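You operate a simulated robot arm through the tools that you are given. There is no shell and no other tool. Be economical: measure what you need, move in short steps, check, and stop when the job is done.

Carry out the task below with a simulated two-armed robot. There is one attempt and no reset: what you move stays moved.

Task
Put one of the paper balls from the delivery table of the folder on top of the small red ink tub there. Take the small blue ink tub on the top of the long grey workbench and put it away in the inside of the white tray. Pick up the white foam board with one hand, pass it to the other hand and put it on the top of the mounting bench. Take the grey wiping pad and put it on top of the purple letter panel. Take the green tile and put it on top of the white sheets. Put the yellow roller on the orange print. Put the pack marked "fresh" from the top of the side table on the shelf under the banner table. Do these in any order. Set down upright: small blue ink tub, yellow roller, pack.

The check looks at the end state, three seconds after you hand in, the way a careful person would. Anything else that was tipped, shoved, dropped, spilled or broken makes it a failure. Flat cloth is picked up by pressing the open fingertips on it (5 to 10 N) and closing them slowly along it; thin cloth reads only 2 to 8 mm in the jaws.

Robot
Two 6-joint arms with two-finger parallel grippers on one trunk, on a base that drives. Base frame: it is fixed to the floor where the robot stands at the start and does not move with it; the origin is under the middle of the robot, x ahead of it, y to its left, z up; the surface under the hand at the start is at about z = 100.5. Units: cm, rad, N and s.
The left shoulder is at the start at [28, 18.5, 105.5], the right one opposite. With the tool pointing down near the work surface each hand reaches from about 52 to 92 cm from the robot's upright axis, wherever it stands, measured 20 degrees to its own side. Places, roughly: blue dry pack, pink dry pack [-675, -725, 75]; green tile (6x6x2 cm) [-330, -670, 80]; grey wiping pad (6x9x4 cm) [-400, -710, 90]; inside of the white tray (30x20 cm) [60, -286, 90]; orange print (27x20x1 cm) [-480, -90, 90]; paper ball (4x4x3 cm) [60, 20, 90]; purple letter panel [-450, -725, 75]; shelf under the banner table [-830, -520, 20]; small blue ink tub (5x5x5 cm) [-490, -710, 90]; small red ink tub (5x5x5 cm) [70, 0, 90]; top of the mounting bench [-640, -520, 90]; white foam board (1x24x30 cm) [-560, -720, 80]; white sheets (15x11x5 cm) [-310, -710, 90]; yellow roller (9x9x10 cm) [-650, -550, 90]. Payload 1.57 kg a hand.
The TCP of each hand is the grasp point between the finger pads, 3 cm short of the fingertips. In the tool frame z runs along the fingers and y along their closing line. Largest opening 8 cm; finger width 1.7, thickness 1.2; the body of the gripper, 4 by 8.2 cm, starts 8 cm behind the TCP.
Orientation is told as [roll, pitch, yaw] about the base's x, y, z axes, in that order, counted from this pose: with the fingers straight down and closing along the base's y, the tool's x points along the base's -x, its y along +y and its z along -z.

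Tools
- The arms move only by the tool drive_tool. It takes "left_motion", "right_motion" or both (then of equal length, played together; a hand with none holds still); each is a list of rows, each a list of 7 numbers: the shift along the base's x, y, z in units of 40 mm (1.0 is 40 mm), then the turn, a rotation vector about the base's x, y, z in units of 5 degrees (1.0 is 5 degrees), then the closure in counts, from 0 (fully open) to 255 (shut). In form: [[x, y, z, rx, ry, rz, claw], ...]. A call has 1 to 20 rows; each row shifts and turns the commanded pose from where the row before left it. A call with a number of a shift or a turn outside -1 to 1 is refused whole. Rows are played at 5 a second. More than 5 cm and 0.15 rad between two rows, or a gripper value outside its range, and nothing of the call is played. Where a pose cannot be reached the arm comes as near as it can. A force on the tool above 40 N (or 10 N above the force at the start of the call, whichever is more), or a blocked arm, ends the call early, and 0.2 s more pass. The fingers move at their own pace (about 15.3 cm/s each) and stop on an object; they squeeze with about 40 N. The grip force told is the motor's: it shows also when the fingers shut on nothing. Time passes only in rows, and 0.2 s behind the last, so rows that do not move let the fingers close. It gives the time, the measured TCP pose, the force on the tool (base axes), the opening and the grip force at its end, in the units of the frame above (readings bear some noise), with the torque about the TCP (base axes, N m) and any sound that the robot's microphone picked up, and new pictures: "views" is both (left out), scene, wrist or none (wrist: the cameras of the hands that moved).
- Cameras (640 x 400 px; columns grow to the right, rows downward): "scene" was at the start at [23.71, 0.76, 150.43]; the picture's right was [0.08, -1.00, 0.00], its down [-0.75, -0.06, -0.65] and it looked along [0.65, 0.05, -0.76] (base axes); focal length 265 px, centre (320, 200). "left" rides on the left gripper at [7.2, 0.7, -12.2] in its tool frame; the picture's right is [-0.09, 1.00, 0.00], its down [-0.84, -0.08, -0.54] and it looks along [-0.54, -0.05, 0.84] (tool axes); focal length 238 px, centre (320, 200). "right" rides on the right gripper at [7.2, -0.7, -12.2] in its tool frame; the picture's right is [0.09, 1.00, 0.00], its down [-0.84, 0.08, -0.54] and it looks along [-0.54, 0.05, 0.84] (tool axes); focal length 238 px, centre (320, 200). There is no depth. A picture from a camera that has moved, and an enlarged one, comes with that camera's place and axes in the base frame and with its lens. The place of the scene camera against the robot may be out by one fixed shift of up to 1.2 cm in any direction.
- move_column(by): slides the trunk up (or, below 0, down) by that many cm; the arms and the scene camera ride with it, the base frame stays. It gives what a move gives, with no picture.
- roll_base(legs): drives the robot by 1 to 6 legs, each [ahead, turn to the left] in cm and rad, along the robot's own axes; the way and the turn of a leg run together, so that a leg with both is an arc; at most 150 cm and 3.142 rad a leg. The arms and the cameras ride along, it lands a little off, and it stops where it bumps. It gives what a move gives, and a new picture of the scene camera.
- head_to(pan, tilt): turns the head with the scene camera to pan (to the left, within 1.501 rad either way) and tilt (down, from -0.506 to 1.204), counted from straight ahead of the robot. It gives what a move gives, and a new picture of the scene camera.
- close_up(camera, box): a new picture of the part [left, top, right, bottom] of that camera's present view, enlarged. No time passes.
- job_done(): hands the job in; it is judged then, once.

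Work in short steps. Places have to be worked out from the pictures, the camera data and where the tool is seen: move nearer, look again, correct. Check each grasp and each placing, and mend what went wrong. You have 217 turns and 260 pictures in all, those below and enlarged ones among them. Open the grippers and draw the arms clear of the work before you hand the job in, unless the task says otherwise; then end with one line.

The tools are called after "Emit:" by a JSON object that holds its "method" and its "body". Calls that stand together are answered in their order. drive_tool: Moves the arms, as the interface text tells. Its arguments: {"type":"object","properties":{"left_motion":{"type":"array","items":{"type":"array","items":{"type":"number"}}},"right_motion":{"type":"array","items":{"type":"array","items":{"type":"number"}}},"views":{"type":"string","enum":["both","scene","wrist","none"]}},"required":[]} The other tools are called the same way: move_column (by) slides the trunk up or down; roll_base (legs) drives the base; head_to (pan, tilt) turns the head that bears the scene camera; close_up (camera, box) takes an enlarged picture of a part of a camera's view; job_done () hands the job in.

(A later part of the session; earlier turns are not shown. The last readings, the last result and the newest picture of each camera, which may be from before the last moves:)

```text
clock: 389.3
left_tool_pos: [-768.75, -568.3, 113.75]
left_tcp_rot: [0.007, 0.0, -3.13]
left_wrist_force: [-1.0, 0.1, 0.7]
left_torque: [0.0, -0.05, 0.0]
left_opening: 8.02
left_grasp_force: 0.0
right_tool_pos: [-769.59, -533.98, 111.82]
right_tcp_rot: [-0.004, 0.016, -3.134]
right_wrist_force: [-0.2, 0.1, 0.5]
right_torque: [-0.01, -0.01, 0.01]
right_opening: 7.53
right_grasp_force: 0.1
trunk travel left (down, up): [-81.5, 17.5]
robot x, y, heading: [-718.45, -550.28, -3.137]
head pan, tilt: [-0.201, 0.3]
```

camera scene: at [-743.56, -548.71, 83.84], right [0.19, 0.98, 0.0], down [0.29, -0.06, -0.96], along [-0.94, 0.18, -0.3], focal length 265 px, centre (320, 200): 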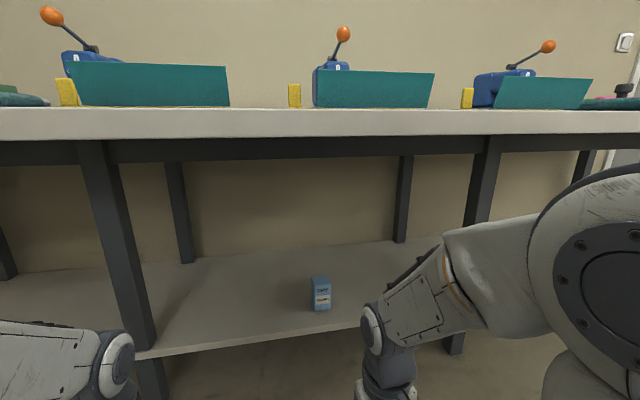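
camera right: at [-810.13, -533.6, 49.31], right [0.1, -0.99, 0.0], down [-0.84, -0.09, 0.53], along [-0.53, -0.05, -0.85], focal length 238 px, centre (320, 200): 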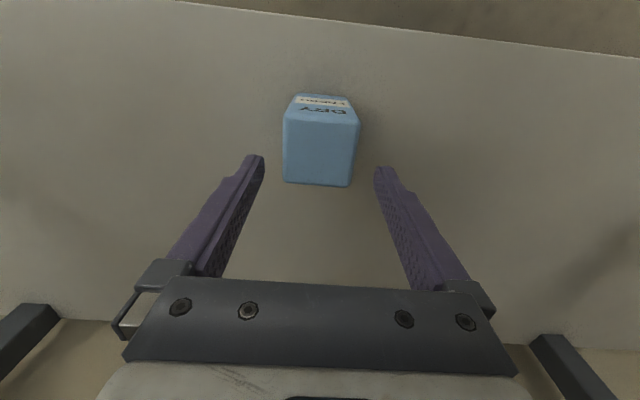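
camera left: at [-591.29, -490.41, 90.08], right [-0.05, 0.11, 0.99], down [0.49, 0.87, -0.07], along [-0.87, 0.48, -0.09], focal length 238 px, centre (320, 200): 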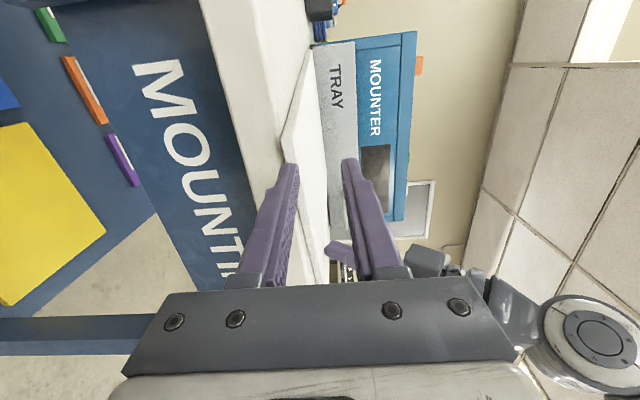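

The pack is done. I'll turn around at (-732,-550) to face the mounting bench's back side, where the yellow roller is within reach.

Emit:
{"method": "roll_base", "body": {"legs": [[13, 0], [0, 3.137]]}}

Emit:
{"method": "head_to", "body": {"pan": 0, "tilt": 0.85}}

```text
clock: 397.9
left_tool_pos: [-680.85, -533.85, 113.69]
left_tcp_rot: [0.007, 0.0, -0.012]
left_wrist_force: [-0.5, 0.3, 0.6]
left_torque: [0.0, -0.01, -0.04]
left_opening: 7.99
left_grasp_force: 0.1
right_tool_pos: [-680.77, -568.32, 111.77]
right_tcp_rot: [-0.003, 0.015, -0.016]
right_wrist_force: [0.2, 0.2, -0.6]
right_torque: [0.01, -0.02, 0.02]
right_opening: 7.53
right_grasp_force: 0.0
trunk travel left (down, up): [-81.5, 17.5]
robot x, y, heading: [-731.34, -550.48, -0.016]
head pan, tilt: [-0.201, 0.3]
camera scene: at [-706.47, -552.78, 161.84], right [-0.21, -0.98, 0.0], down [-0.29, 0.06, -0.96], along [0.93, -0.2, -0.3], focal length 265 px, centre (320, 200)
```

scene: 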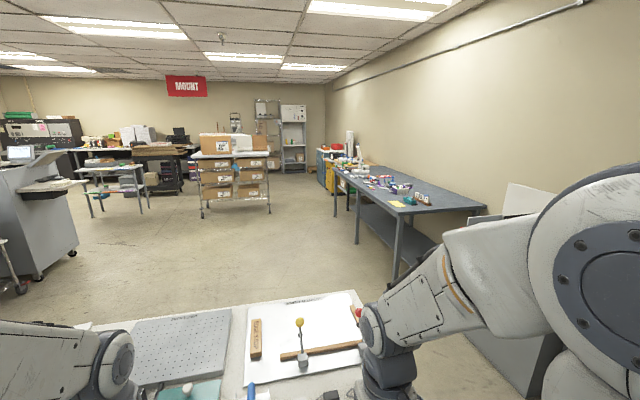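

```text
clock: 398.8
left_tool_pos: [-680.81, -533.83, 113.74]
left_tcp_rot: [0.007, 0.001, -0.013]
left_wrist_force: [-0.4, 0.6, 1.0]
left_torque: [-0.02, 0.07, -0.01]
left_opening: 8.02
left_grasp_force: 0.0
right_tool_pos: [-680.68, -568.27, 111.71]
right_tcp_rot: [-0.005, 0.017, -0.016]
right_wrist_force: [0.7, -0.1, -0.6]
right_torque: [0.01, 0.0, 0.01]
right_opening: 7.54
right_grasp_force: 0.1
trunk travel left (down, up): [-81.5, 17.5]
robot x, y, heading: [-731.45, -550.83, -0.018]
head pan, tilt: [0.0, 0.85]
camera scene: at [-707.77, -550.9, 157.0], right [-0.02, -1.0, 0.0], down [-0.75, 0.01, -0.66], along [0.66, -0.01, -0.75], focal length 265 px, centre (320, 200)
```

scene: 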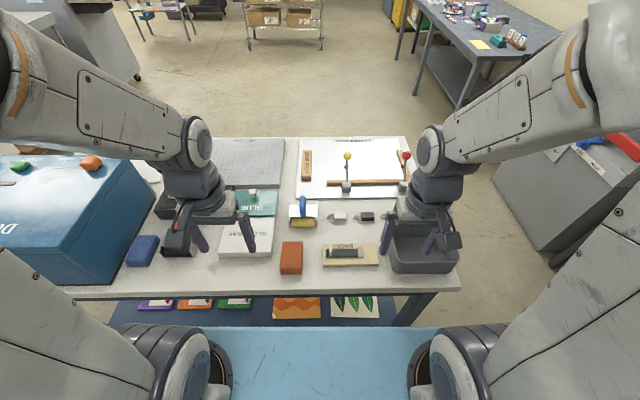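

Emit:
{"method": "close_up", "body": {"camera": "scene", "box": [255, 175, 355, 245]}}

```text
5.71 times, centred on (305, 210) of scene
camera zoom: at [-707.77, -550.9, 157.0], right [-0.02, -1.0, 0.0], down [-0.75, 0.01, -0.66], along [0.66, -0.01, -0.75], focal length 1513 px, centre (406, 143)
```

zoom: 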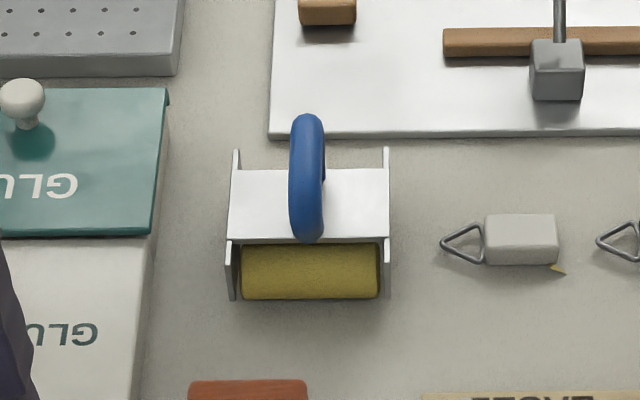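

The roller is a framed brayer with a blue arch handle on top lying along x, so gripping the handle with the fingers closing along y is ideal. I'm moving the left hand above it.

Emit:
{"method": "drive_tool", "body": {"left_motion": [[0.9, -0.45, 0, 0, 0, 0, 0], [0.9, -0.45, 0, 0, 0, 0, 0], [0.9, -0.45, 0, 0, 0, 0, 0], [0.9, -0.45, 0, 0, 0, 0, 0], [0.9, -0.45, 0, 0, 0, 0, 0], [0.9, -0.45, -0.3, 0, 0, 0, 0], [0.9, -0.4, -0.4, 0, 0, 0, 0], [0, 0, 0, 0, 0, 0, 0]], "views": "wrist"}}

```text
clock: 400.6
left_tool_pos: [-655.7, -546.41, 110.68]
left_tcp_rot: [0.006, 0.001, -0.012]
left_wrist_force: [-0.1, -0.1, -0.2]
left_torque: [0.01, 0.01, -0.01]
left_opening: 8.01
left_grasp_force: 0.0
right_tool_pos: [-680.66, -568.18, 111.82]
right_tcp_rot: [-0.003, 0.016, -0.017]
right_wrist_force: [-0.4, -0.7, -0.6]
right_torque: [-0.01, -0.03, 0.0]
right_opening: 7.53
right_grasp_force: 0.0
trunk travel left (down, up): [-81.5, 17.5]
robot x, y, heading: [-731.44, -550.42, -0.016]
head pan, tilt: [0.0, 0.85]
camera left: at [-662.81, -545.68, 122.95], right [0.1, 0.99, 0.01], down [0.84, -0.09, 0.54], along [0.54, -0.05, -0.84], focal length 238 px, centre (320, 200)
```

left: 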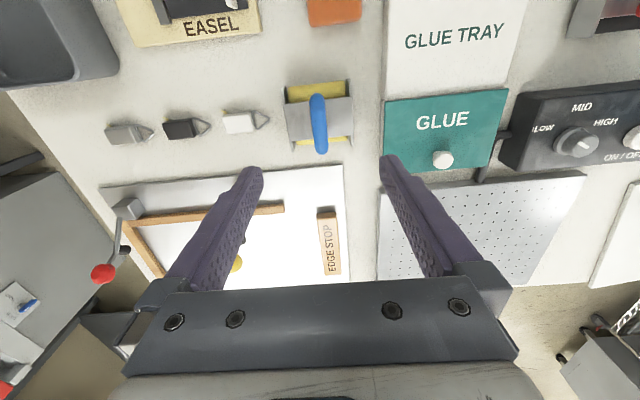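

Emit:
{"method": "drive_tool", "body": {"left_motion": [[0, 0, -0.9, 0, 0, 0, 0], [0, 0, -0.9, 0, 0, 0, 0], [0, 0, -0.9, 0, 0, 0, 0], [0, 0, -0.7, 0, 0, 0, 0], [0, 0, 0, 0, 0, 0, 0]], "views": "wrist"}}

```text
clock: 401.8
left_tool_pos: [-655.75, -546.16, 97.16]
left_tcp_rot: [0.005, 0.001, -0.012]
left_wrist_force: [-0.3, -0.4, 0.1]
left_torque: [-0.01, 0.0, -0.02]
left_opening: 8.01
left_grasp_force: 0.1
right_tool_pos: [-680.78, -568.31, 111.73]
right_tcp_rot: [-0.004, 0.016, -0.015]
right_wrist_force: [0.7, -0.3, -0.6]
right_torque: [-0.01, 0.04, -0.01]
right_opening: 7.55
right_grasp_force: 0.0
trunk travel left (down, up): [-81.5, 17.5]
robot x, y, heading: [-731.54, -550.86, -0.011]
head pan, tilt: [0.0, 0.85]
camera left: at [-662.95, -545.44, 109.28], right [0.1, 0.99, 0.01], down [0.84, -0.09, 0.54], along [0.54, -0.05, -0.84], focal length 238 px, centre (320, 200)
```

left: 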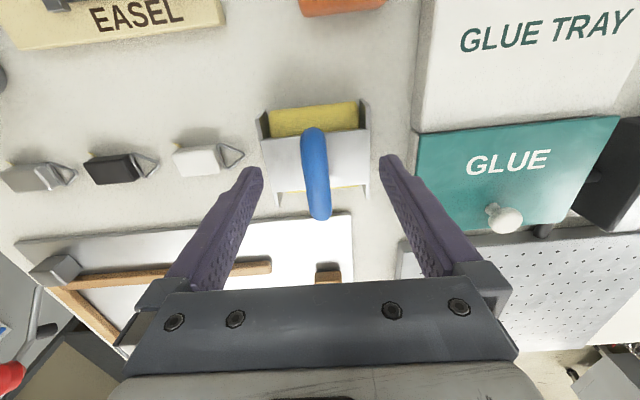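

The handle is centred. I'm narrowing the fingers, descending a further 2.6 cm and gripping.

Emit:
{"method": "drive_tool", "body": {"left_motion": [[0, -0.03, 0, 0, 0, 0, 110], [0, 0, -0.35, 0, 0, 0, 110], [0, 0, -0.3, 0, 0, 0, 110], [0, 0, 0, 0, 0, 0, 150], [0, 0, 0, 0, 0, 0, 190], [0, 0, 0, 0, 0, 0, 255], [0, 0, 0, 0, 0, 0, 255]], "views": "wrist"}}

```text
clock: 403.4
left_tool_pos: [-655.64, -546.47, 94.75]
left_tcp_rot: [0.007, 0.0, -0.013]
left_wrist_force: [0.8, 1.4, -0.6]
left_torque: [-0.04, -0.07, 0.01]
left_opening: 1.72
left_grasp_force: 31.7
right_tool_pos: [-680.76, -568.38, 111.87]
right_tcp_rot: [-0.005, 0.016, -0.016]
right_wrist_force: [0.5, 0.1, -0.6]
right_torque: [-0.04, 0.03, 0.0]
right_opening: 7.52
right_grasp_force: 0.0
trunk travel left (down, up): [-81.5, 17.5]
robot x, y, heading: [-732.05, -550.41, -0.015]
head pan, tilt: [0.0, 0.85]
camera left: at [-662.89, -545.62, 106.9], right [0.1, 0.99, 0.01], down [0.84, -0.09, 0.54], along [0.54, -0.05, -0.84], focal length 238 px, centre (320, 200)
```

left: 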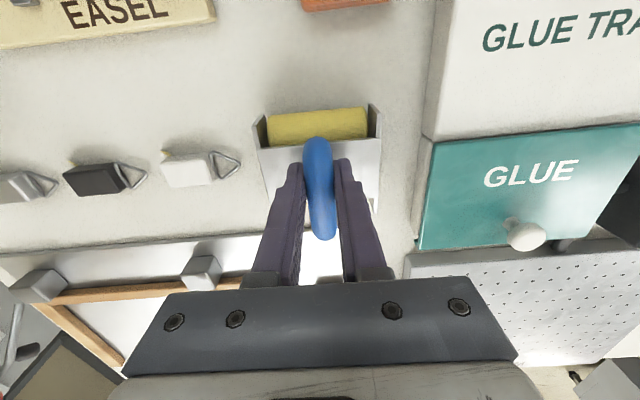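

The handle is gripped (1.7 cm). I'm lifting it.

Emit:
{"method": "drive_tool", "body": {"left_motion": [[0, 0, 0.3, 0, 0, 0, 255], [0, 0, 0.8, 0, 0, 0, 255], [0, 0, 0.9, 0, 0, 0, 255], [0, 0, 0.9, 0, 0, 0, 255], [0, 0, 0.9, 0, 0, 0, 255], [-0.5, 0, 0.9, 0, 0, 0, 255], [-0.9, 0.2, 0.3, 0, 0, 0, 255], [-0.9, 0.2, 0, 0, 0, 0, 255], [-0.9, 0.2, 0, 0, 0, 0, 255], [-0.6, 0.2, 0, 0, 0, 0, 255], [0, 0, 0, 0, 0, 0, 255]], "views": "both"}}

```text
clock: 405.8
left_tool_pos: [-670.8, -543.18, 114.67]
left_tcp_rot: [0.008, 0.0, -0.012]
left_wrist_force: [-0.5, -0.2, -1.2]
left_torque: [-0.02, 0.04, -0.01]
left_opening: 1.72
left_grasp_force: 32.1
right_tool_pos: [-680.71, -568.2, 111.72]
right_tcp_rot: [-0.003, 0.014, -0.015]
right_wrist_force: [-0.3, 0.4, -0.4]
right_torque: [-0.01, 0.0, -0.02]
right_opening: 7.55
right_grasp_force: 0.0
trunk travel left (down, up): [-81.5, 17.5]
robot x, y, heading: [-731.89, -550.24, -0.02]
head pan, tilt: [0.0, 0.85]
camera scene: at [-707.78, -550.89, 157.0], right [-0.02, -1.0, 0.0], down [-0.75, 0.01, -0.66], along [0.66, -0.01, -0.75], focal length 265 px, centre (320, 200)
camera left: at [-678.05, -542.35, 126.88], right [0.1, 0.99, 0.01], down [0.84, -0.09, 0.54], along [0.54, -0.05, -0.84], focal length 238 px, centre (320, 200)
```

scene: 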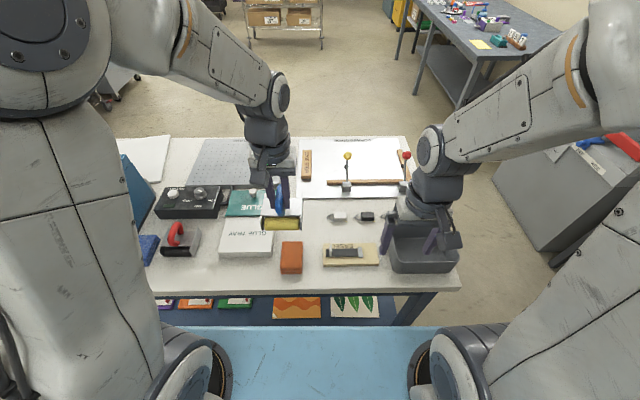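
left: 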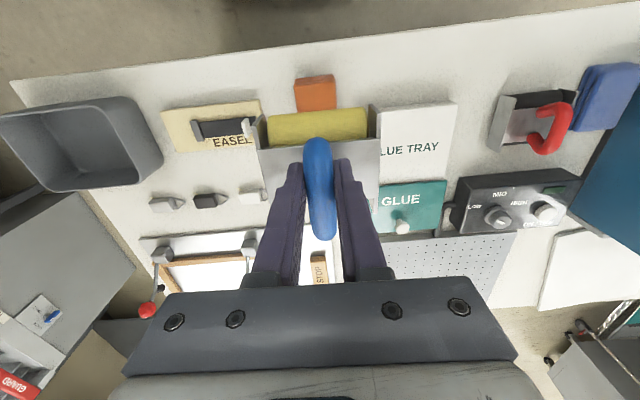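

The roller is held. I'm now driving back through the corridor to the long bench for the blue tub.

Emit:
{"method": "roll_base", "body": {"legs": [[0, -1.553], [89, 0], [0, 1.571], [150, 0], [14, 0], [0, 0.49]]}}

```text
clock: 427.6
left_tool_pos: [-519.5, -596.41, 114.7]
left_tcp_rot: [0.007, -0.001, 0.537]
left_wrist_force: [0.5, -0.2, -2.0]
left_torque: [-0.01, 0.03, 0.01]
left_opening: 1.74
left_grasp_force: 33.0
right_tool_pos: [-514.93, -623.0, 111.86]
right_tcp_rot: [-0.004, 0.015, 0.533]
right_wrist_force: [-0.2, 0.7, 0.8]
right_torque: [-0.01, -0.03, -0.04]
right_opening: 7.54
right_grasp_force: 0.1
trunk travel left (down, up): [-81.5, 17.5]
robot x, y, heading: [-567.61, -634.96, 0.543]
head pan, tilt: [0.0, 0.85]
camera scene: at [-546.91, -622.34, 157.0], right [0.51, -0.86, 0.0], down [-0.65, -0.38, -0.66], along [0.57, 0.34, -0.75], focal length 265 px, centre (320, 200)
```

scene: 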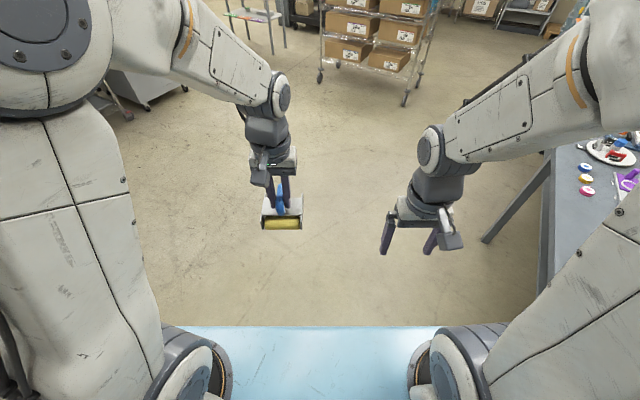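

Emit:
{"method": "roll_base", "body": {"legs": [[0, -0.066], [113, 0], [0, -2.048], [40, 0]]}}

```text
clock: 440.8
left_tool_pos: [-463.41, -685.94, 114.69]
left_tcp_rot: [0.006, 0.001, -1.606]
left_wrist_force: [-0.1, 0.2, -1.9]
left_torque: [0.03, 0.01, 0.0]
left_opening: 1.76
left_grasp_force: 32.2
right_tool_pos: [-488.5, -675.53, 111.74]
right_tcp_rot: [-0.004, 0.016, -1.61]
right_wrist_force: [-0.1, 0.7, 0.5]
right_torque: [-0.01, 0.0, 0.03]
right_opening: 7.52
right_grasp_force: 0.0
trunk travel left (down, up): [-81.5, 17.5]
robot x, y, heading: [-469.8, -624.92, -1.609]
head pan, tilt: [0.0, 0.85]
camera scene: at [-470.56, -648.72, 157.0], right [-1.0, 0.04, 0.0], down [0.03, 0.75, -0.66], along [-0.02, -0.66, -0.75], focal length 265 px, centre (320, 200)
```

scene: 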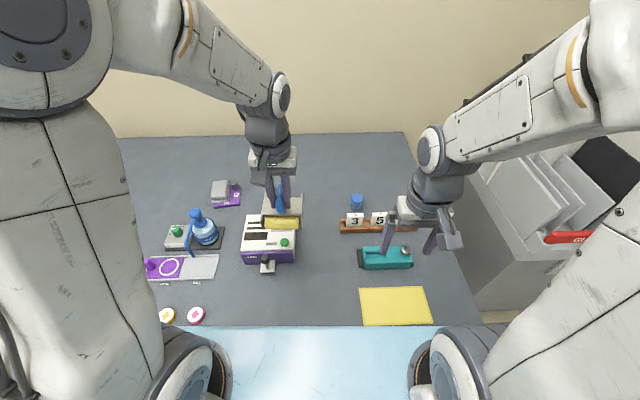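

The tub is at about (-485.4,-709). I'll raise the roller hand, lower the trunk 8 cm, and move the right hand over the tub.

Emit:
{"method": "drive_tool", "body": {"left_motion": [[0, 0.3, 0.7, 0, 0, 0, 255], [0, 0.3, 0.8, 0, 0, 0, 255], [0, 0.3, 0.8, 0, 0, 0, 255], [0, 0, 0, 0, 0, 0, 255], [0, 0, 0, 0, 0, 0, 255], [0, 0, 0, 0, 0, 0, 255], [0, 0, 0, 0, 0, 0, 255], [0, 0, 0, 0, 0, 0, 255], [0, 0, 0, 0, 0, 0, 255]], "right_motion": [[0.1, -0.9, 0, 0, 0, 0, 0], [0.1, -0.9, 0, 0, 0, 0, 0], [0.1, -0.9, 0, 0, 0, 0, 0], [0.1, -0.9, 0, 0, 0, 0, 0], [0.1, -0.9, 0, 0, 0, 0, 0], [0.1, -0.9, 0, 0, 0, 0, 0], [0.1, -0.9, 0, 0, 0, 0, 0], [0.1, -0.9, 0, 0, 0, 0, 0], [0, -0.9, 0, 0, 0, 0, 0]], "views": "none"}}

Emit:
{"method": "move_column", "body": {"by": -8}}

Emit:
{"method": "close_up", "body": {"camera": "right", "box": [0, 0, 640, 400]}}

```text
clock: 442.8
left_tool_pos: [-463.35, -682.37, 123.97]
left_tcp_rot: [0.007, 0.001, -1.605]
left_wrist_force: [0.8, -0.2, -0.6]
left_torque: [0.07, 0.0, -0.04]
left_opening: 1.73
left_grasp_force: 32.4
right_tool_pos: [-485.11, -707.85, 111.92]
right_tcp_rot: [-0.004, 0.016, -1.609]
right_wrist_force: [0.1, 0.0, -0.5]
right_torque: [-0.02, 0.02, -0.01]
right_opening: 8.01
right_grasp_force: 0.1
trunk travel left (down, up): [-81.5, 17.5]
robot x, y, heading: [-469.76, -624.78, -1.605]
head pan, tilt: [0.0, 0.85]
```

```text
clock: 443.9
left_tool_pos: [-463.39, -682.48, 116.01]
left_tcp_rot: [0.007, 0.0, -1.607]
left_wrist_force: [-0.5, -0.4, -1.4]
left_torque: [0.05, 0.01, -0.01]
left_opening: 1.74
left_grasp_force: 32.4
right_tool_pos: [-484.97, -707.81, 103.95]
right_tcp_rot: [-0.004, 0.016, -1.609]
right_wrist_force: [0.0, 0.6, -0.9]
right_torque: [-0.01, -0.01, 0.03]
right_opening: 7.97
right_grasp_force: 0.1
trunk travel left (down, up): [-73.5, 25.5]
robot x, y, heading: [-469.43, -624.75, -1.607]
head pan, tilt: [0.0, 0.85]
```

```text
1.00 times, centred on (320, 200) of right (not enlarged: the box is as wide or as high as the picture)
camera zoom: at [-485.5, -700.78, 116.16], right [1.0, 0.05, 0.0], down [0.05, -0.85, 0.53], along [0.03, -0.53, -0.85], focal length 238 px, centre (320, 200)
```

zoom: 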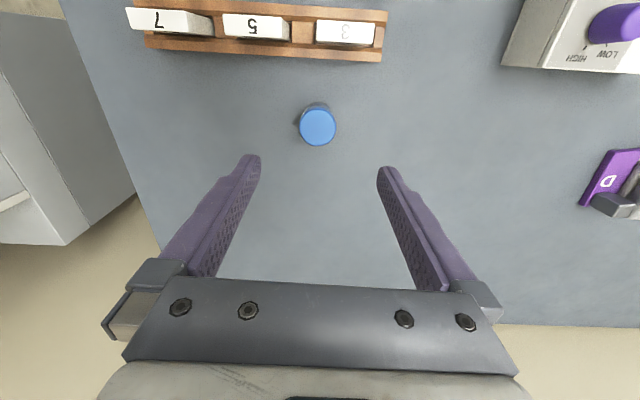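

The tub is centred at (-485.4,-708). I'm descending to z≈88 and gripping.

Emit:
{"method": "drive_tool", "body": {"right_motion": [[-0.1, -0.04, -0.9, 0, 0, 0, 30], [0, 0, -0.9, 0, 0, 0, 30], [0, 0, -0.9, 0, 0, 0, 30], [0, 0, -0.9, 0, 0, 0, 30], [0, 0, -0.38, 0, 0, 0, 30], [0, 0, 0, 0, 0, 0, 80], [0, 0, 0, 0, 0, 0, 120], [0, 0, 0, 0, 0, 0, 180], [0, 0, 0, 0, 0, 0, 180]], "views": "wrist"}}

```text
clock: 445.9
left_tool_pos: [-463.32, -682.37, 116.01]
left_tcp_rot: [0.007, 0.0, -1.604]
left_wrist_force: [0.7, 0.5, -1.2]
left_torque: [0.0, -0.04, 0.0]
left_opening: 1.75
left_grasp_force: 32.3
right_tool_pos: [-485.45, -707.96, 87.83]
right_tcp_rot: [-0.004, 0.018, -1.609]
right_wrist_force: [0.8, 0.7, 0.2]
right_torque: [0.02, 0.01, -0.01]
right_opening: 4.26
right_grasp_force: 39.6
trunk travel left (down, up): [-73.5, 25.5]
robot x, y, heading: [-469.67, -624.94, -1.609]
head pan, tilt: [0.0, 0.85]
camera right: at [-485.78, -700.92, 100.14], right [1.0, 0.05, 0.0], down [0.05, -0.85, 0.53], along [0.03, -0.53, -0.85], focal length 238 px, centre (320, 200)
```

right: 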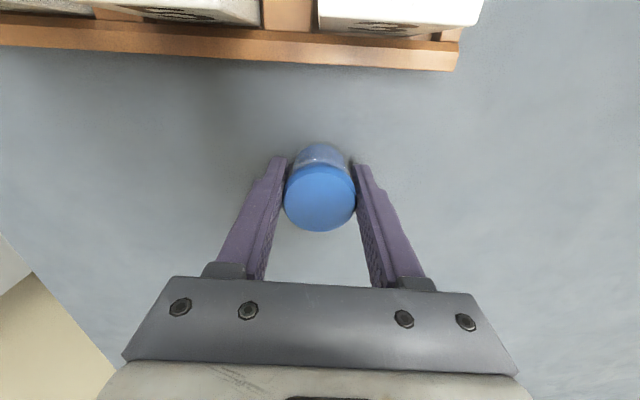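

The tub is gripped. I'll lift it, back away from the bench, turn to face +y and look for the print table.

Emit:
{"method": "drive_tool", "body": {"right_motion": [[0, 0, 0.4, 0, 0, 0, 180], [0, 0, 0.9, 0, 0, 0, 180], [0, 0, 0.9, 0, 0, 0, 180], [0, 0, 0.9, 0, 0, 0, 180], [0, 0, 0.9, 0, 0, 0, 180], [0, 0, 0.9, 0, 0, 0, 180], [0, 0.8, 0.2, 0, 0, 0, 180], [0, 0.9, 0, 0, 0, 0, 180], [0, 0.9, 0, 0, 0, 0, 180], [0, 0.9, 0, 0, 0, 0, 180], [0, 0.9, 0, 0, 0, 0, 180]], "left_motion": [[0, 0, 0, 0, 0, 0, 255], [0, 0, 0, 0, 0, 0, 255], [0, 0, 0, 0, 0, 0, 255], [0, 0, 0, 0, 0, 0, 255], [0, 0, 0, 0, 0, 0, 255], [0, 0, 0, 0, 0, 0, 255], [0, 0, 0, 0, 0, 0, 255], [0, 0, 0, 0, 0, 0, 255], [0, 0, 0, 0, 0, 0, 255], [0, 0, 0, 0, 0, 0, 255], [0, 0, 0, 0, 0, 0, 255]], "views": "none"}}

Emit:
{"method": "roll_base", "body": {"legs": [[-70, 0], [0, -3.1]]}}

Emit:
{"method": "head_to", "body": {"pan": 0, "tilt": 0.35}}

```text
clock: 448.3
left_tool_pos: [-463.4, -682.44, 115.94]
left_tcp_rot: [0.007, 0.0, -1.606]
left_wrist_force: [0.1, -0.9, -1.5]
left_torque: [0.02, -0.03, -0.01]
left_opening: 1.74
left_grasp_force: 32.0
right_tool_pos: [-485.23, -690.3, 108.28]
right_tcp_rot: [-0.003, 0.015, -1.608]
right_wrist_force: [0.6, -0.1, -0.7]
right_torque: [-0.04, 0.01, 0.03]
right_opening: 4.27
right_grasp_force: 39.9
trunk travel left (down, up): [-73.5, 25.5]
robot x, y, heading: [-469.5, -625.53, -1.609]
head pan, tilt: [0.0, 0.85]
```

```text
clock: 459.4
left_tool_pos: [-477.3, -498.71, 116.04]
left_tcp_rot: [0.007, 0.0, 1.599]
left_wrist_force: [1.2, 0.4, -1.6]
left_torque: [-0.03, 0.01, -0.01]
left_opening: 1.77
left_grasp_force: 32.6
right_tool_pos: [-456.05, -489.37, 108.43]
right_tcp_rot: [-0.001, 0.016, 1.597]
right_wrist_force: [-0.1, 0.7, -0.5]
right_torque: [-0.01, 0.02, 0.01]
right_opening: 4.26
right_grasp_force: 40.5
trunk travel left (down, up): [-73.5, 25.5]
robot x, y, heading: [-467.22, -555.33, 1.598]
head pan, tilt: [0.0, 0.85]
camera scene: at [-468.05, -531.57, 149.0], right [1.0, 0.03, 0.0], down [0.02, -0.75, -0.66], along [-0.02, 0.66, -0.75], focal length 265 px, centre (320, 200)
```

scene: 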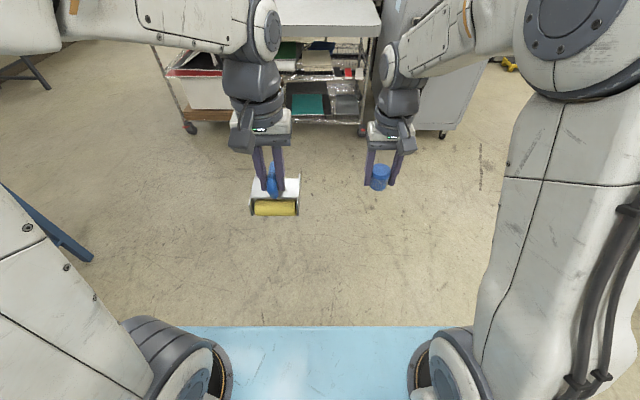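

```text
clock: 460.3
left_tool_pos: [-477.25, -498.66, 116.04]
left_tcp_rot: [0.008, -0.001, 1.6]
left_wrist_force: [-0.6, -0.6, -1.4]
left_torque: [-0.02, -0.02, 0.02]
left_opening: 1.79
left_grasp_force: 32.2
right_tool_pos: [-456.04, -489.42, 108.39]
right_tcp_rot: [-0.004, 0.016, 1.596]
right_wrist_force: [-0.2, -1.5, -1.6]
right_torque: [-0.03, 0.01, -0.02]
right_opening: 4.24
right_grasp_force: 40.0
trunk travel left (down, up): [-73.5, 25.5]
robot x, y, heading: [-467.47, -555.42, 1.602]
head pan, tilt: [0.0, 0.351]
camera scene: at [-468.09, -530.08, 153.35], right [1.0, 0.03, 0.0], down [0.01, -0.34, -0.94], along [-0.03, 0.94, -0.34], focal length 265 px, centre (320, 200)
```

scene: 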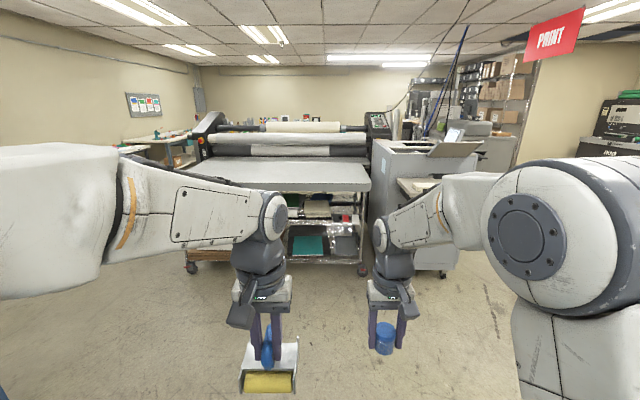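

North is blocked by the laminator (y≈-311). The print table is beyond, reachable through the gap I came in by. I'm driving back to about (-298,-240).

Emit:
{"method": "roll_base", "body": {"legs": [[0, -0.854], [150, 0], [78, 0], [0, 0.823], [150, 0], [8, 0]]}}

Emit:
{"method": "head_to", "body": {"pan": 0.6, "tilt": 0.4}}

```text
clock: 483.5
left_tool_pos: [-322.07, -185.09, 115.94]
left_tcp_rot: [0.007, 0.0, 1.626]
left_wrist_force: [0.5, -1.1, -0.7]
left_torque: [-0.03, -0.03, 0.01]
left_opening: 1.76
left_grasp_force: 32.8
right_tool_pos: [-301.17, -175.23, 108.35]
right_tcp_rot: [-0.004, 0.015, 1.621]
right_wrist_force: [-0.4, -0.4, -1.2]
right_torque: [0.02, 0.01, 0.03]
right_opening: 4.24
right_grasp_force: 40.2
trunk travel left (down, up): [-73.5, 25.5]
robot x, y, heading: [-310.83, -241.47, 1.62]
head pan, tilt: [0.0, 0.351]
camera scene: at [-312.17, -216.33, 153.37], right [1.0, 0.05, 0.0], down [0.02, -0.34, -0.94], along [-0.05, 0.94, -0.34], focal length 265 px, centre (320, 200)
```

scene: 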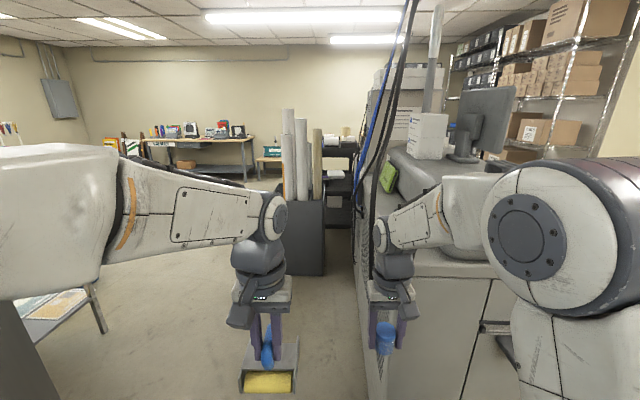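

```text
clock: 484.5
left_tool_pos: [-322.14, -185.05, 116.02]
left_tcp_rot: [0.008, 0.0, 1.625]
left_wrist_force: [-0.9, -0.3, -1.9]
left_torque: [-0.02, 0.0, -0.01]
left_opening: 1.76
left_grasp_force: 32.8
right_tool_pos: [-300.97, -175.22, 108.42]
right_tcp_rot: [-0.002, 0.015, 1.617]
right_wrist_force: [1.1, -0.3, -0.3]
right_torque: [0.01, -0.03, -0.01]
right_opening: 4.26
right_grasp_force: 39.9
trunk travel left (down, up): [-73.5, 25.5]
robot x, y, heading: [-310.89, -241.53, 1.623]
head pan, tilt: [0.6, 0.4]
camera scene: at [-317.31, -218.2, 152.91], right [0.8, 0.61, 0.0], down [0.24, -0.31, -0.92], along [-0.56, 0.73, -0.39], focal length 265 px, centre (320, 200)
```

scene: 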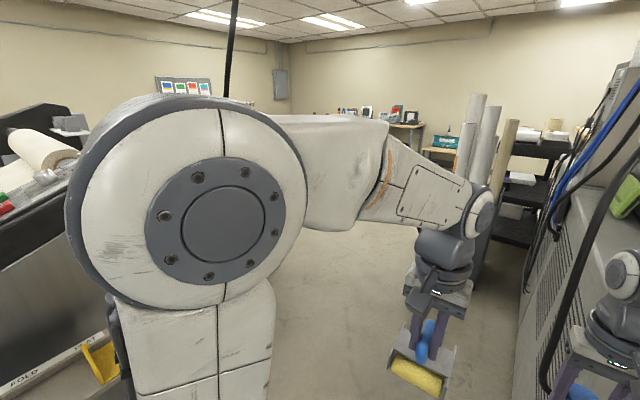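

Emit:
{"method": "roll_base", "body": {"legs": [[0, 0.75]]}}

Emit:
{"method": "head_to", "body": {"pan": 0, "tilt": 0.4}}

```text
clock: 486.9
left_tool_pos: [-357.84, -208.26, 115.94]
left_tcp_rot: [0.007, -0.001, 2.379]
left_wrist_force: [-0.7, -0.2, -1.8]
left_torque: [0.01, -0.01, 0.01]
left_opening: 1.72
left_grasp_force: 32.7
right_tool_pos: [-349.3, -186.7, 108.44]
right_tcp_rot: [-0.002, 0.015, 2.375]
right_wrist_force: [-0.8, 0.1, -0.5]
right_torque: [0.0, -0.05, 0.01]
right_opening: 4.24
right_grasp_force: 40.0
trunk travel left (down, up): [-73.5, 25.5]
robot x, y, heading: [-310.92, -241.83, 2.38]
head pan, tilt: [0.6, 0.4]
camera scene: at [-331.57, -229.0, 152.91], right [0.16, 0.99, 0.0], down [0.38, -0.06, -0.92], along [-0.91, 0.15, -0.39], focal length 265 px, centre (320, 200)
```

scene: 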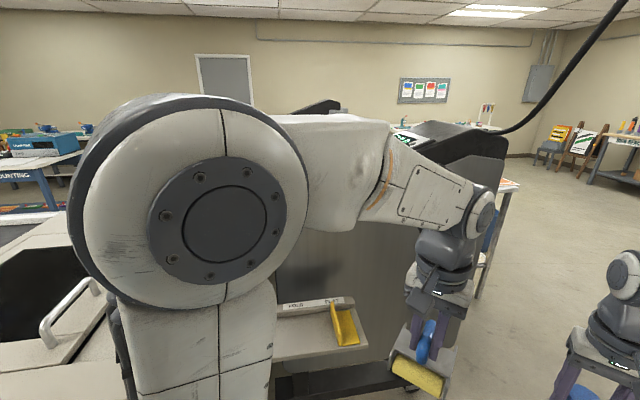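

```text
clock: 487.9
left_tool_pos: [-357.88, -208.26, 116.04]
left_tcp_rot: [0.006, 0.001, 2.381]
left_wrist_force: [-0.3, 0.4, -1.3]
left_torque: [-0.03, 0.0, -0.02]
left_opening: 1.74
left_grasp_force: 32.6
right_tool_pos: [-349.31, -186.66, 108.38]
right_tcp_rot: [-0.003, 0.016, 2.374]
right_wrist_force: [-0.4, -0.8, -0.8]
right_torque: [0.01, 0.01, -0.01]
right_opening: 4.23
right_grasp_force: 40.0
trunk travel left (down, up): [-73.5, 25.5]
robot x, y, heading: [-310.54, -241.52, 2.376]
head pan, tilt: [0.0, 0.4]
camera scene: at [-329.15, -224.11, 152.91], right [0.69, 0.72, 0.0], down [0.28, -0.27, -0.92], along [-0.67, 0.64, -0.39], focal length 265 px, centre (320, 200)
```

scene: 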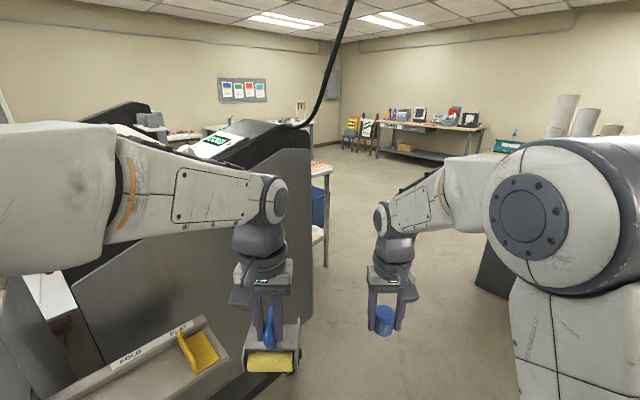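

The print table's east end appears at x≈-474, y≈-77 to -131. I'm driving to about (-392,-93) and facing -x.

Emit:
{"method": "roll_base", "body": {"legs": [[0, -0.303], [120, 0], [49, 0], [0, 1.068]]}}

Emit:
{"method": "head_to", "body": {"pan": 0, "tilt": 0.7}}

```text
clock: 500.3
left_tool_pos: [-450.1, -98.92, 115.92]
left_tcp_rot: [0.007, 0.002, 3.13]
left_wrist_force: [0.4, -0.1, -1.1]
left_torque: [-0.01, -0.02, -0.01]
left_opening: 1.77
left_grasp_force: 32.5
right_tool_pos: [-458.57, -77.31, 108.44]
right_tcp_rot: [-0.004, 0.015, 3.128]
right_wrist_force: [-0.8, 0.1, -0.5]
right_torque: [0.01, -0.03, 0.03]
right_opening: 4.25
right_grasp_force: 39.9
trunk travel left (down, up): [-73.5, 25.5]
robot x, y, heading: [-392.66, -91.36, 3.135]
head pan, tilt: [0.0, 0.4]
camera scene: at [-418.29, -90.89, 152.91], right [0.01, 1.0, 0.0], down [0.39, 0.0, -0.92], along [-0.92, 0.01, -0.39], focal length 265 px, centre (320, 200)
```

scene: 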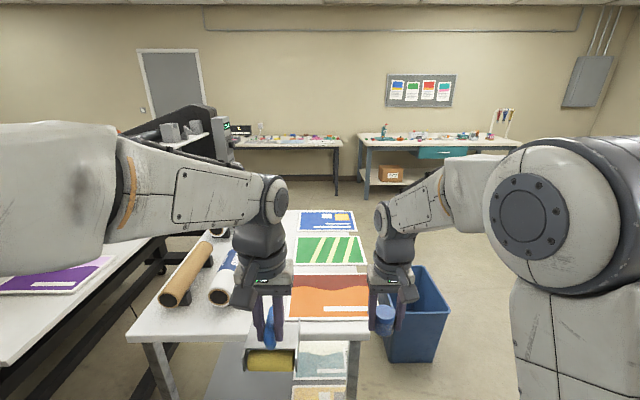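

```text
clock: 501.1
left_tool_pos: [-450.19, -98.92, 116.11]
left_tcp_rot: [0.007, -0.001, 3.131]
left_wrist_force: [0.4, 0.3, -1.8]
left_torque: [-0.03, -0.05, -0.03]
left_opening: 1.77
left_grasp_force: 31.9
right_tool_pos: [-458.56, -77.33, 108.56]
right_tcp_rot: [-0.005, 0.016, 3.127]
right_wrist_force: [0.6, 0.1, -0.1]
right_torque: [0.03, 0.01, 0.01]
right_opening: 4.23
right_grasp_force: 39.9
trunk travel left (down, up): [-73.5, 25.5]
robot x, y, heading: [-392.83, -91.32, 3.13]
head pan, tilt: [0.0, 0.7]
camera scene: at [-417.53, -90.9, 150.23], right [0.01, 1.0, 0.0], down [0.64, -0.01, -0.77], along [-0.77, 0.01, -0.64], focal length 265 px, centre (320, 200)
```

scene: 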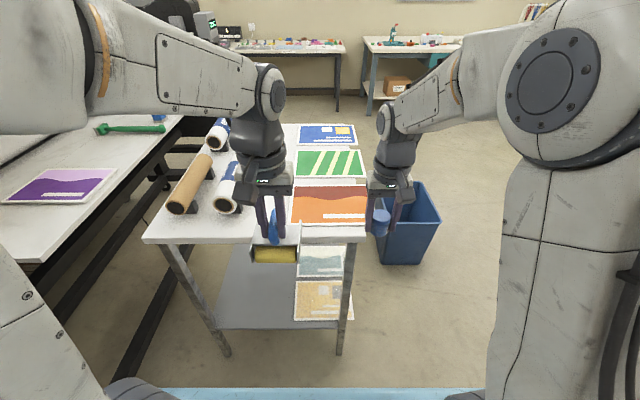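

The orange print is at about (-494,-86) on a table with edge x≈-476. I'll move the right hand aside and advance 20 cm.

Emit:
{"method": "drive_tool", "body": {"right_motion": [[0.3, 0.8, 0.2, 0, 0, 0, 180], [0.3, 0.8, 0.2, 0, 0, 0, 180], [0.3, 0.8, 0.2, 0, 0, 0, 180], [0.2, 0.8, 0.2, 0, 0, 0, 180], [0, 0.8, 0.2, 0, 0, 0, 180], [0, 0.8, 0.2, 0, 0, 0, 180]], "views": "none"}}

Emit:
{"method": "roll_base", "body": {"legs": [[20, 0]]}}

Emit:
{"method": "drive_tool", "body": {"left_motion": [[-0.8, 0.4, -0.3, 0, 0, 0, 255], [-0.8, 0.4, -0.3, 0, 0, 0, 255], [-0.8, 0.4, -0.3, 0, 0, 0, 255], [-0.8, 0.4, -0.3, 0, 0, 0, 255], [-0.8, 0.4, -0.3, 0, 0, 0, 255], [-0.8, 0.4, -0.3, 0, 0, 0, 255], [-0.8, 0.3, -0.3, 0, 0, 0, 255], [0, 0, 0, 0, 0, 0, 255]], "views": "both"}}

```text
clock: 502.5
left_tool_pos: [-450.19, -98.98, 115.95]
left_tcp_rot: [0.007, -0.001, 3.131]
left_wrist_force: [0.1, 0.1, -1.9]
left_torque: [0.04, 0.0, 0.02]
left_opening: 1.78
left_grasp_force: 32.3
right_tool_pos: [-454.09, -57.93, 113.41]
right_tcp_rot: [-0.003, 0.015, 3.129]
right_wrist_force: [-1.3, 0.1, -0.4]
right_torque: [0.02, 0.01, 0.01]
right_opening: 4.24
right_grasp_force: 40.2
trunk travel left (down, up): [-73.5, 25.5]
robot x, y, heading: [-392.87, -90.58, 3.132]
head pan, tilt: [0.0, 0.7]
```

```text
clock: 504.1
left_tool_pos: [-470.44, -98.94, 115.95]
left_tcp_rot: [0.006, 0.0, 3.132]
left_wrist_force: [0.2, 0.0, -0.7]
left_torque: [0.02, 0.01, 0.01]
left_opening: 1.76
left_grasp_force: 32.0
right_tool_pos: [-474.4, -58.08, 113.37]
right_tcp_rot: [-0.003, 0.016, 3.129]
right_wrist_force: [-0.3, -0.5, -0.6]
right_torque: [0.0, 0.0, -0.01]
right_opening: 4.25
right_grasp_force: 40.0
trunk travel left (down, up): [-73.5, 25.5]
robot x, y, heading: [-413.3, -91.41, 3.135]
head pan, tilt: [0.0, 0.7]
camera scene: at [-437.7, -90.79, 150.23], right [0.01, 1.0, 0.0], down [0.64, 0.0, -0.77], along [-0.77, 0.01, -0.64], focal length 265 px, centre (320, 200)
```

scene: 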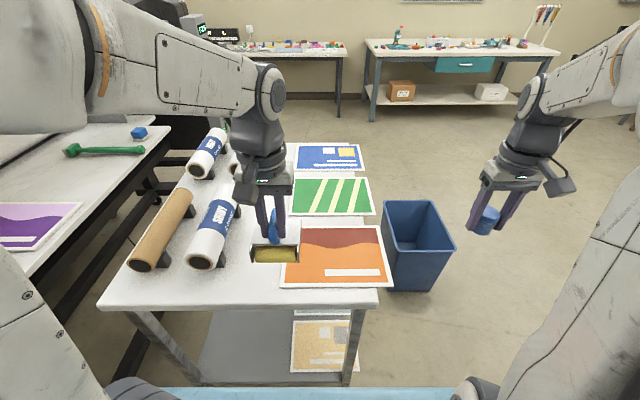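

```text
clock: 505.9
left_tool_pos: [-492.56, -88.21, 107.47]
left_tcp_rot: [0.008, 0.002, 3.132]
left_wrist_force: [0.3, -0.8, -1.3]
left_torque: [0.01, -0.04, 0.01]
left_opening: 1.76
left_grasp_force: 32.4
right_tool_pos: [-474.46, -58.04, 113.24]
right_tcp_rot: [-0.005, 0.016, 3.13]
right_wrist_force: [-0.4, -0.2, -0.2]
right_torque: [0.03, -0.04, 0.01]
right_opening: 4.25
right_grasp_force: 39.8
trunk travel left (down, up): [-73.5, 25.5]
robot x, y, heading: [-413.23, -91.05, 3.132]
head pan, tilt: [0.0, 0.7]
camera scene: at [-437.77, -90.78, 150.21], right [0.01, 1.0, 0.0], down [0.64, 0.0, -0.76], along [-0.76, 0.01, -0.64], focal length 265 px, centre (320, 200)
camera left: at [-485.45, -88.83, 119.7], right [-0.1, -0.99, 0.01], down [-0.84, 0.09, 0.54], along [-0.54, 0.05, -0.84], focal length 238 px, centre (320, 200)
```

scene: 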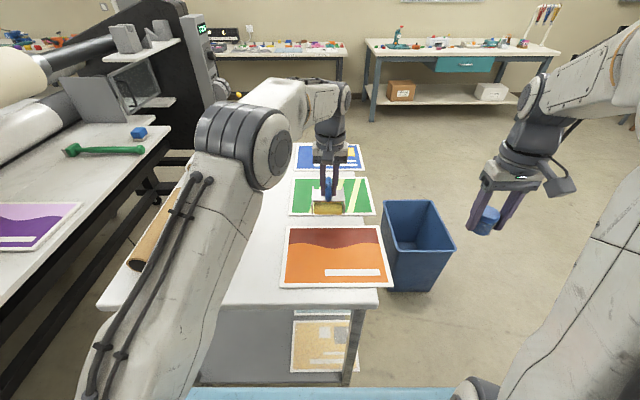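
left: 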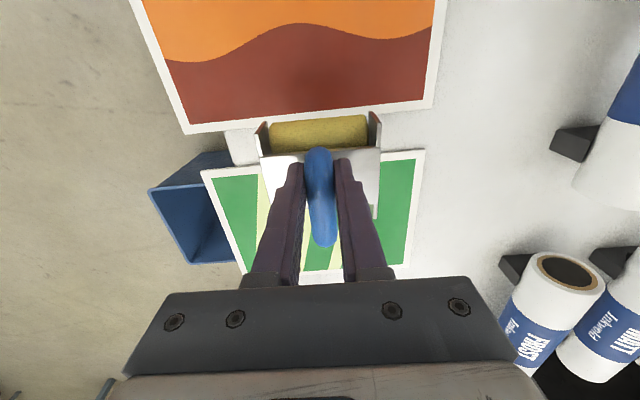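

Triangulating gives the print top at z≈93, spanning x -472 to -492, centre (-482,-87). I'm moving the roller back +10.5 cm over the print.

Emit:
{"method": "drive_tool", "body": {"left_motion": [[0.7, 0, 0.1, 0, 0, 0, 255], [0.7, 0, 0, 0, 0, 0, 255], [0.7, 0, 0, 0, 0, 0, 255], [0.52, 0.2, 0, 0, 0, 0, 255], [0, 0, 0, 0, 0, 0, 255]], "views": "both"}}

```text
clock: 507.1
left_tool_pos: [-482.34, -87.29, 108.15]
left_tcp_rot: [0.007, 0.0, 3.132]
left_wrist_force: [0.1, 0.2, -1.8]
left_torque: [-0.02, -0.01, -0.02]
left_opening: 1.77
left_grasp_force: 32.5
right_tool_pos: [-474.5, -58.06, 113.31]
right_tcp_rot: [-0.002, 0.016, 3.13]
right_wrist_force: [-0.1, -0.7, 0.1]
right_torque: [0.0, 0.02, 0.0]
right_opening: 4.25
right_grasp_force: 40.3
trunk travel left (down, up): [-73.5, 25.5]
robot x, y, heading: [-412.93, -91.33, 3.132]
head pan, tilt: [0.0, 0.7]
camera scene: at [-437.73, -90.79, 150.22], right [0.01, 1.0, 0.0], down [0.64, 0.0, -0.76], along [-0.76, 0.01, -0.64], focal length 265 px, centre (320, 200)
camera left: at [-475.27, -87.85, 120.29], right [-0.1, -0.99, 0.01], down [-0.84, 0.09, 0.54], along [-0.54, 0.05, -0.84], focal length 238 px, centre (320, 200)
```

scene: 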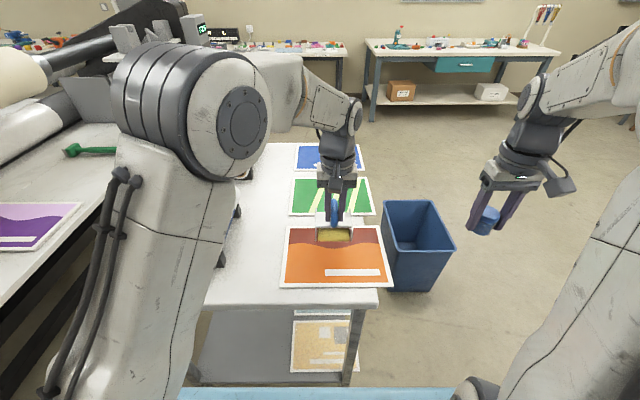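
left: 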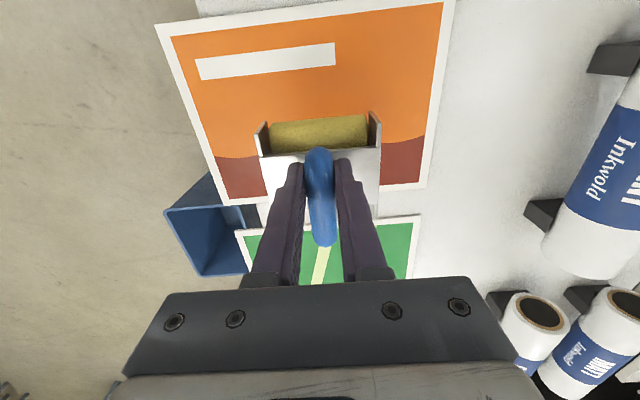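

The roller is centred over the print. I'm lowering.

Emit:
{"method": "drive_tool", "body": {"left_motion": [[0.05, 0, -0.5, 0, 0, 0, 255], [0, 0, -0.5, 0, 0, 0, 255], [0, 0, -0.4, 0, 0, 0, 255], [0, 0, 0, 0, 0, 0, 255]], "views": "none"}}

Emit:
{"method": "drive_tool", "body": {"left_motion": [[0, 0, -0.12, 0, 0, 0, 255], [0, 0, -0.12, 0, 0, 0, 255], [0, 0, -0.1, 0, 0, 0, 255], [0, 0, 0, 0, 0, 0, 255]], "views": "none"}}

```text
clock: 508.1
left_tool_pos: [-482.17, -87.3, 102.27]
left_tcp_rot: [0.007, 0.0, 3.132]
left_wrist_force: [-0.4, 0.3, -1.3]
left_torque: [0.0, -0.05, 0.0]
left_opening: 1.76
left_grasp_force: 32.3
right_tool_pos: [-474.46, -57.99, 113.23]
right_tcp_rot: [-0.004, 0.016, 3.13]
right_wrist_force: [0.1, -0.7, -0.2]
right_torque: [-0.01, -0.01, 0.0]
right_opening: 4.26
right_grasp_force: 40.0
trunk travel left (down, up): [-73.5, 25.5]
robot x, y, heading: [-413.19, -91.5, 3.137]
head pan, tilt: [0.0, 0.7]
```

```text
clock: 509.1
left_tool_pos: [-482.09, -87.24, 101.32]
left_tcp_rot: [0.005, -0.004, 3.132]
left_wrist_force: [-2.6, -1.5, 31.4]
left_torque: [0.2, 0.07, -0.05]
left_opening: 1.78
left_grasp_force: 32.8
right_tool_pos: [-474.48, -57.93, 113.33]
right_tcp_rot: [-0.004, 0.016, 3.129]
right_wrist_force: [-0.1, 0.0, 0.1]
right_torque: [-0.02, 0.05, -0.04]
right_opening: 4.26
right_grasp_force: 39.9
trunk travel left (down, up): [-73.5, 25.5]
robot x, y, heading: [-413.04, -90.83, 3.134]
head pan, tilt: [0.0, 0.7]
```

Contact is at z=101.3, as predicted. I'm easing up and releasing, then checking.

Emit:
{"method": "drive_tool", "body": {"left_motion": [[0, 0, 0.06, 0, 0, 0, 255], [0, 0, 0, 0, 0, 0, 185], [0, 0, 0, 0, 0, 0, 160], [0, 0, 0, 0, 0, 0, 130], [0, 0, 0, 0, 0, 0, 120], [0, 0, 0.4, 0, 0, 0, 120], [0, 0, 0.8, 0, 0, 0, 120], [0, 0, 0.8, 0, 0, 0, 120], [0, 0, 0.6, 0, 0, 0, 120], [0, 0, 0, 0, 0, 0, 120]], "views": "both"}}

```text
clock: 511.3
left_tool_pos: [-482.03, -87.31, 111.56]
left_tcp_rot: [0.006, 0.0, 3.133]
left_wrist_force: [0.3, -0.1, 0.5]
left_torque: [-0.02, -0.01, -0.01]
left_opening: 4.24
left_grasp_force: 0.1
right_tool_pos: [-474.38, -58.02, 113.34]
right_tcp_rot: [-0.003, 0.016, 3.129]
right_wrist_force: [-0.2, -0.9, -0.9]
right_torque: [0.04, -0.04, 0.01]
right_opening: 4.25
right_grasp_force: 40.2
trunk travel left (down, up): [-73.5, 25.5]
robot x, y, heading: [-413.45, -91.18, 3.133]
head pan, tilt: [0.0, 0.7]
camera scene: at [-437.73, -90.79, 150.22], right [0.01, 1.0, 0.0], down [0.64, 0.0, -0.76], along [-0.76, 0.01, -0.64], focal length 265 px, centre (320, 200)
camera left: at [-474.9, -87.92, 123.81], right [-0.1, -0.99, 0.01], down [-0.84, 0.09, 0.54], along [-0.54, 0.05, -0.84], focal length 238 px, centre (320, 200)
```

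scene: 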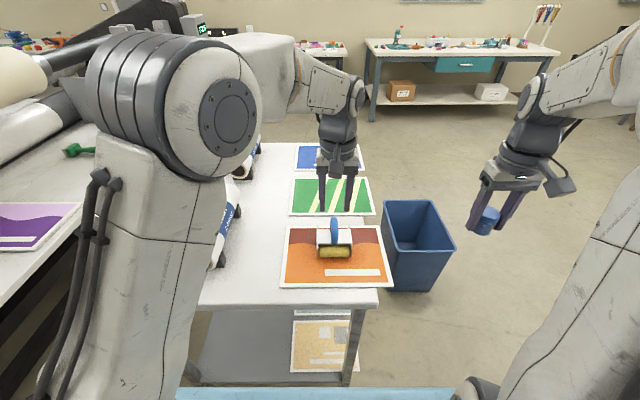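
left: 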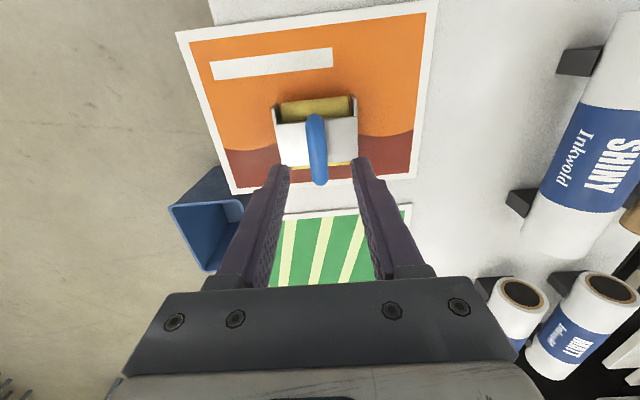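

The roller stands upright on the print. I'm retracting the left hand and starting back toward the white tray with the blue tub.

Emit:
{"method": "drive_tool", "body": {"left_motion": [[0.2, -0.2, 0.5, 0, 0, 0, 0], [0.8, -0.3, 0, 0, 0, 0, 0], [0.8, -0.3, 0, 0, 0, 0, 0], [0.8, -0.3, 0, 0, 0, 0, 0], [0.8, -0.3, 0, 0, 0, 0, 0], [0.6, -0.3, 0, 0, 0, 0, 0]], "views": "none"}}

Emit:
{"method": "roll_base", "body": {"legs": [[-20, 0], [0, -2.1], [0, -2.104], [120, 0], [49, 0], [0, 1.378]]}}

```text
clock: 512.7
left_tool_pos: [-465.92, -94.19, 113.65]
left_tcp_rot: [0.007, 0.0, 3.134]
left_wrist_force: [-1.1, -0.5, 0.6]
left_torque: [0.03, -0.01, -0.01]
left_opening: 8.02
left_grasp_force: 0.0
right_tool_pos: [-474.5, -57.96, 113.33]
right_tcp_rot: [-0.004, 0.015, 3.13]
right_wrist_force: [0.3, -0.5, -0.4]
right_torque: [0.01, -0.03, -0.01]
right_opening: 4.21
right_grasp_force: 39.4
trunk travel left (down, up): [-73.5, 25.5]
robot x, y, heading: [-413.41, -91.1, 3.137]
head pan, tilt: [0.0, 0.7]
```

```text
clock: 528.3
left_tool_pos: [-324.6, -215.39, 113.68]
left_tcp_rot: [0.008, 0.0, -1.098]
left_wrist_force: [0.3, -0.3, -0.6]
left_torque: [-0.04, 0.02, 0.04]
left_opening: 8.01
left_grasp_force: 0.0
right_tool_pos: [-352.82, -238.44, 113.18]
right_tcp_rot: [0.01, 0.052, -1.111]
right_wrist_force: [-1.1, 3.6, -0.4]
right_torque: [-0.1, -0.01, -0.15]
right_opening: 4.21
right_grasp_force: 40.5
trunk travel left (down, up): [-73.5, 25.5]
robot x, y, heading: [-351.59, -170.07, -1.104]
head pan, tilt: [0.0, 0.7]
stopped in leg 4: the force on the tool passed its limit at 97 N (the readings are from after the stop); the commanded pose is now the measured one
camera scene: at [-340.5, -191.62, 150.21], right [-0.89, -0.46, 0.0], down [-0.29, 0.57, -0.77], along [0.35, -0.68, -0.64], focal length 265 px, centre (320, 200)
```

scene: 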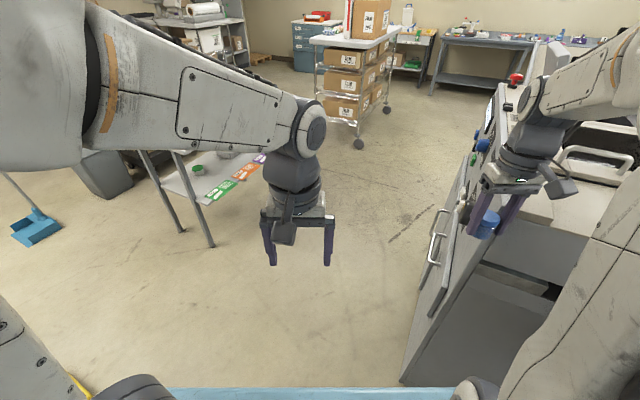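

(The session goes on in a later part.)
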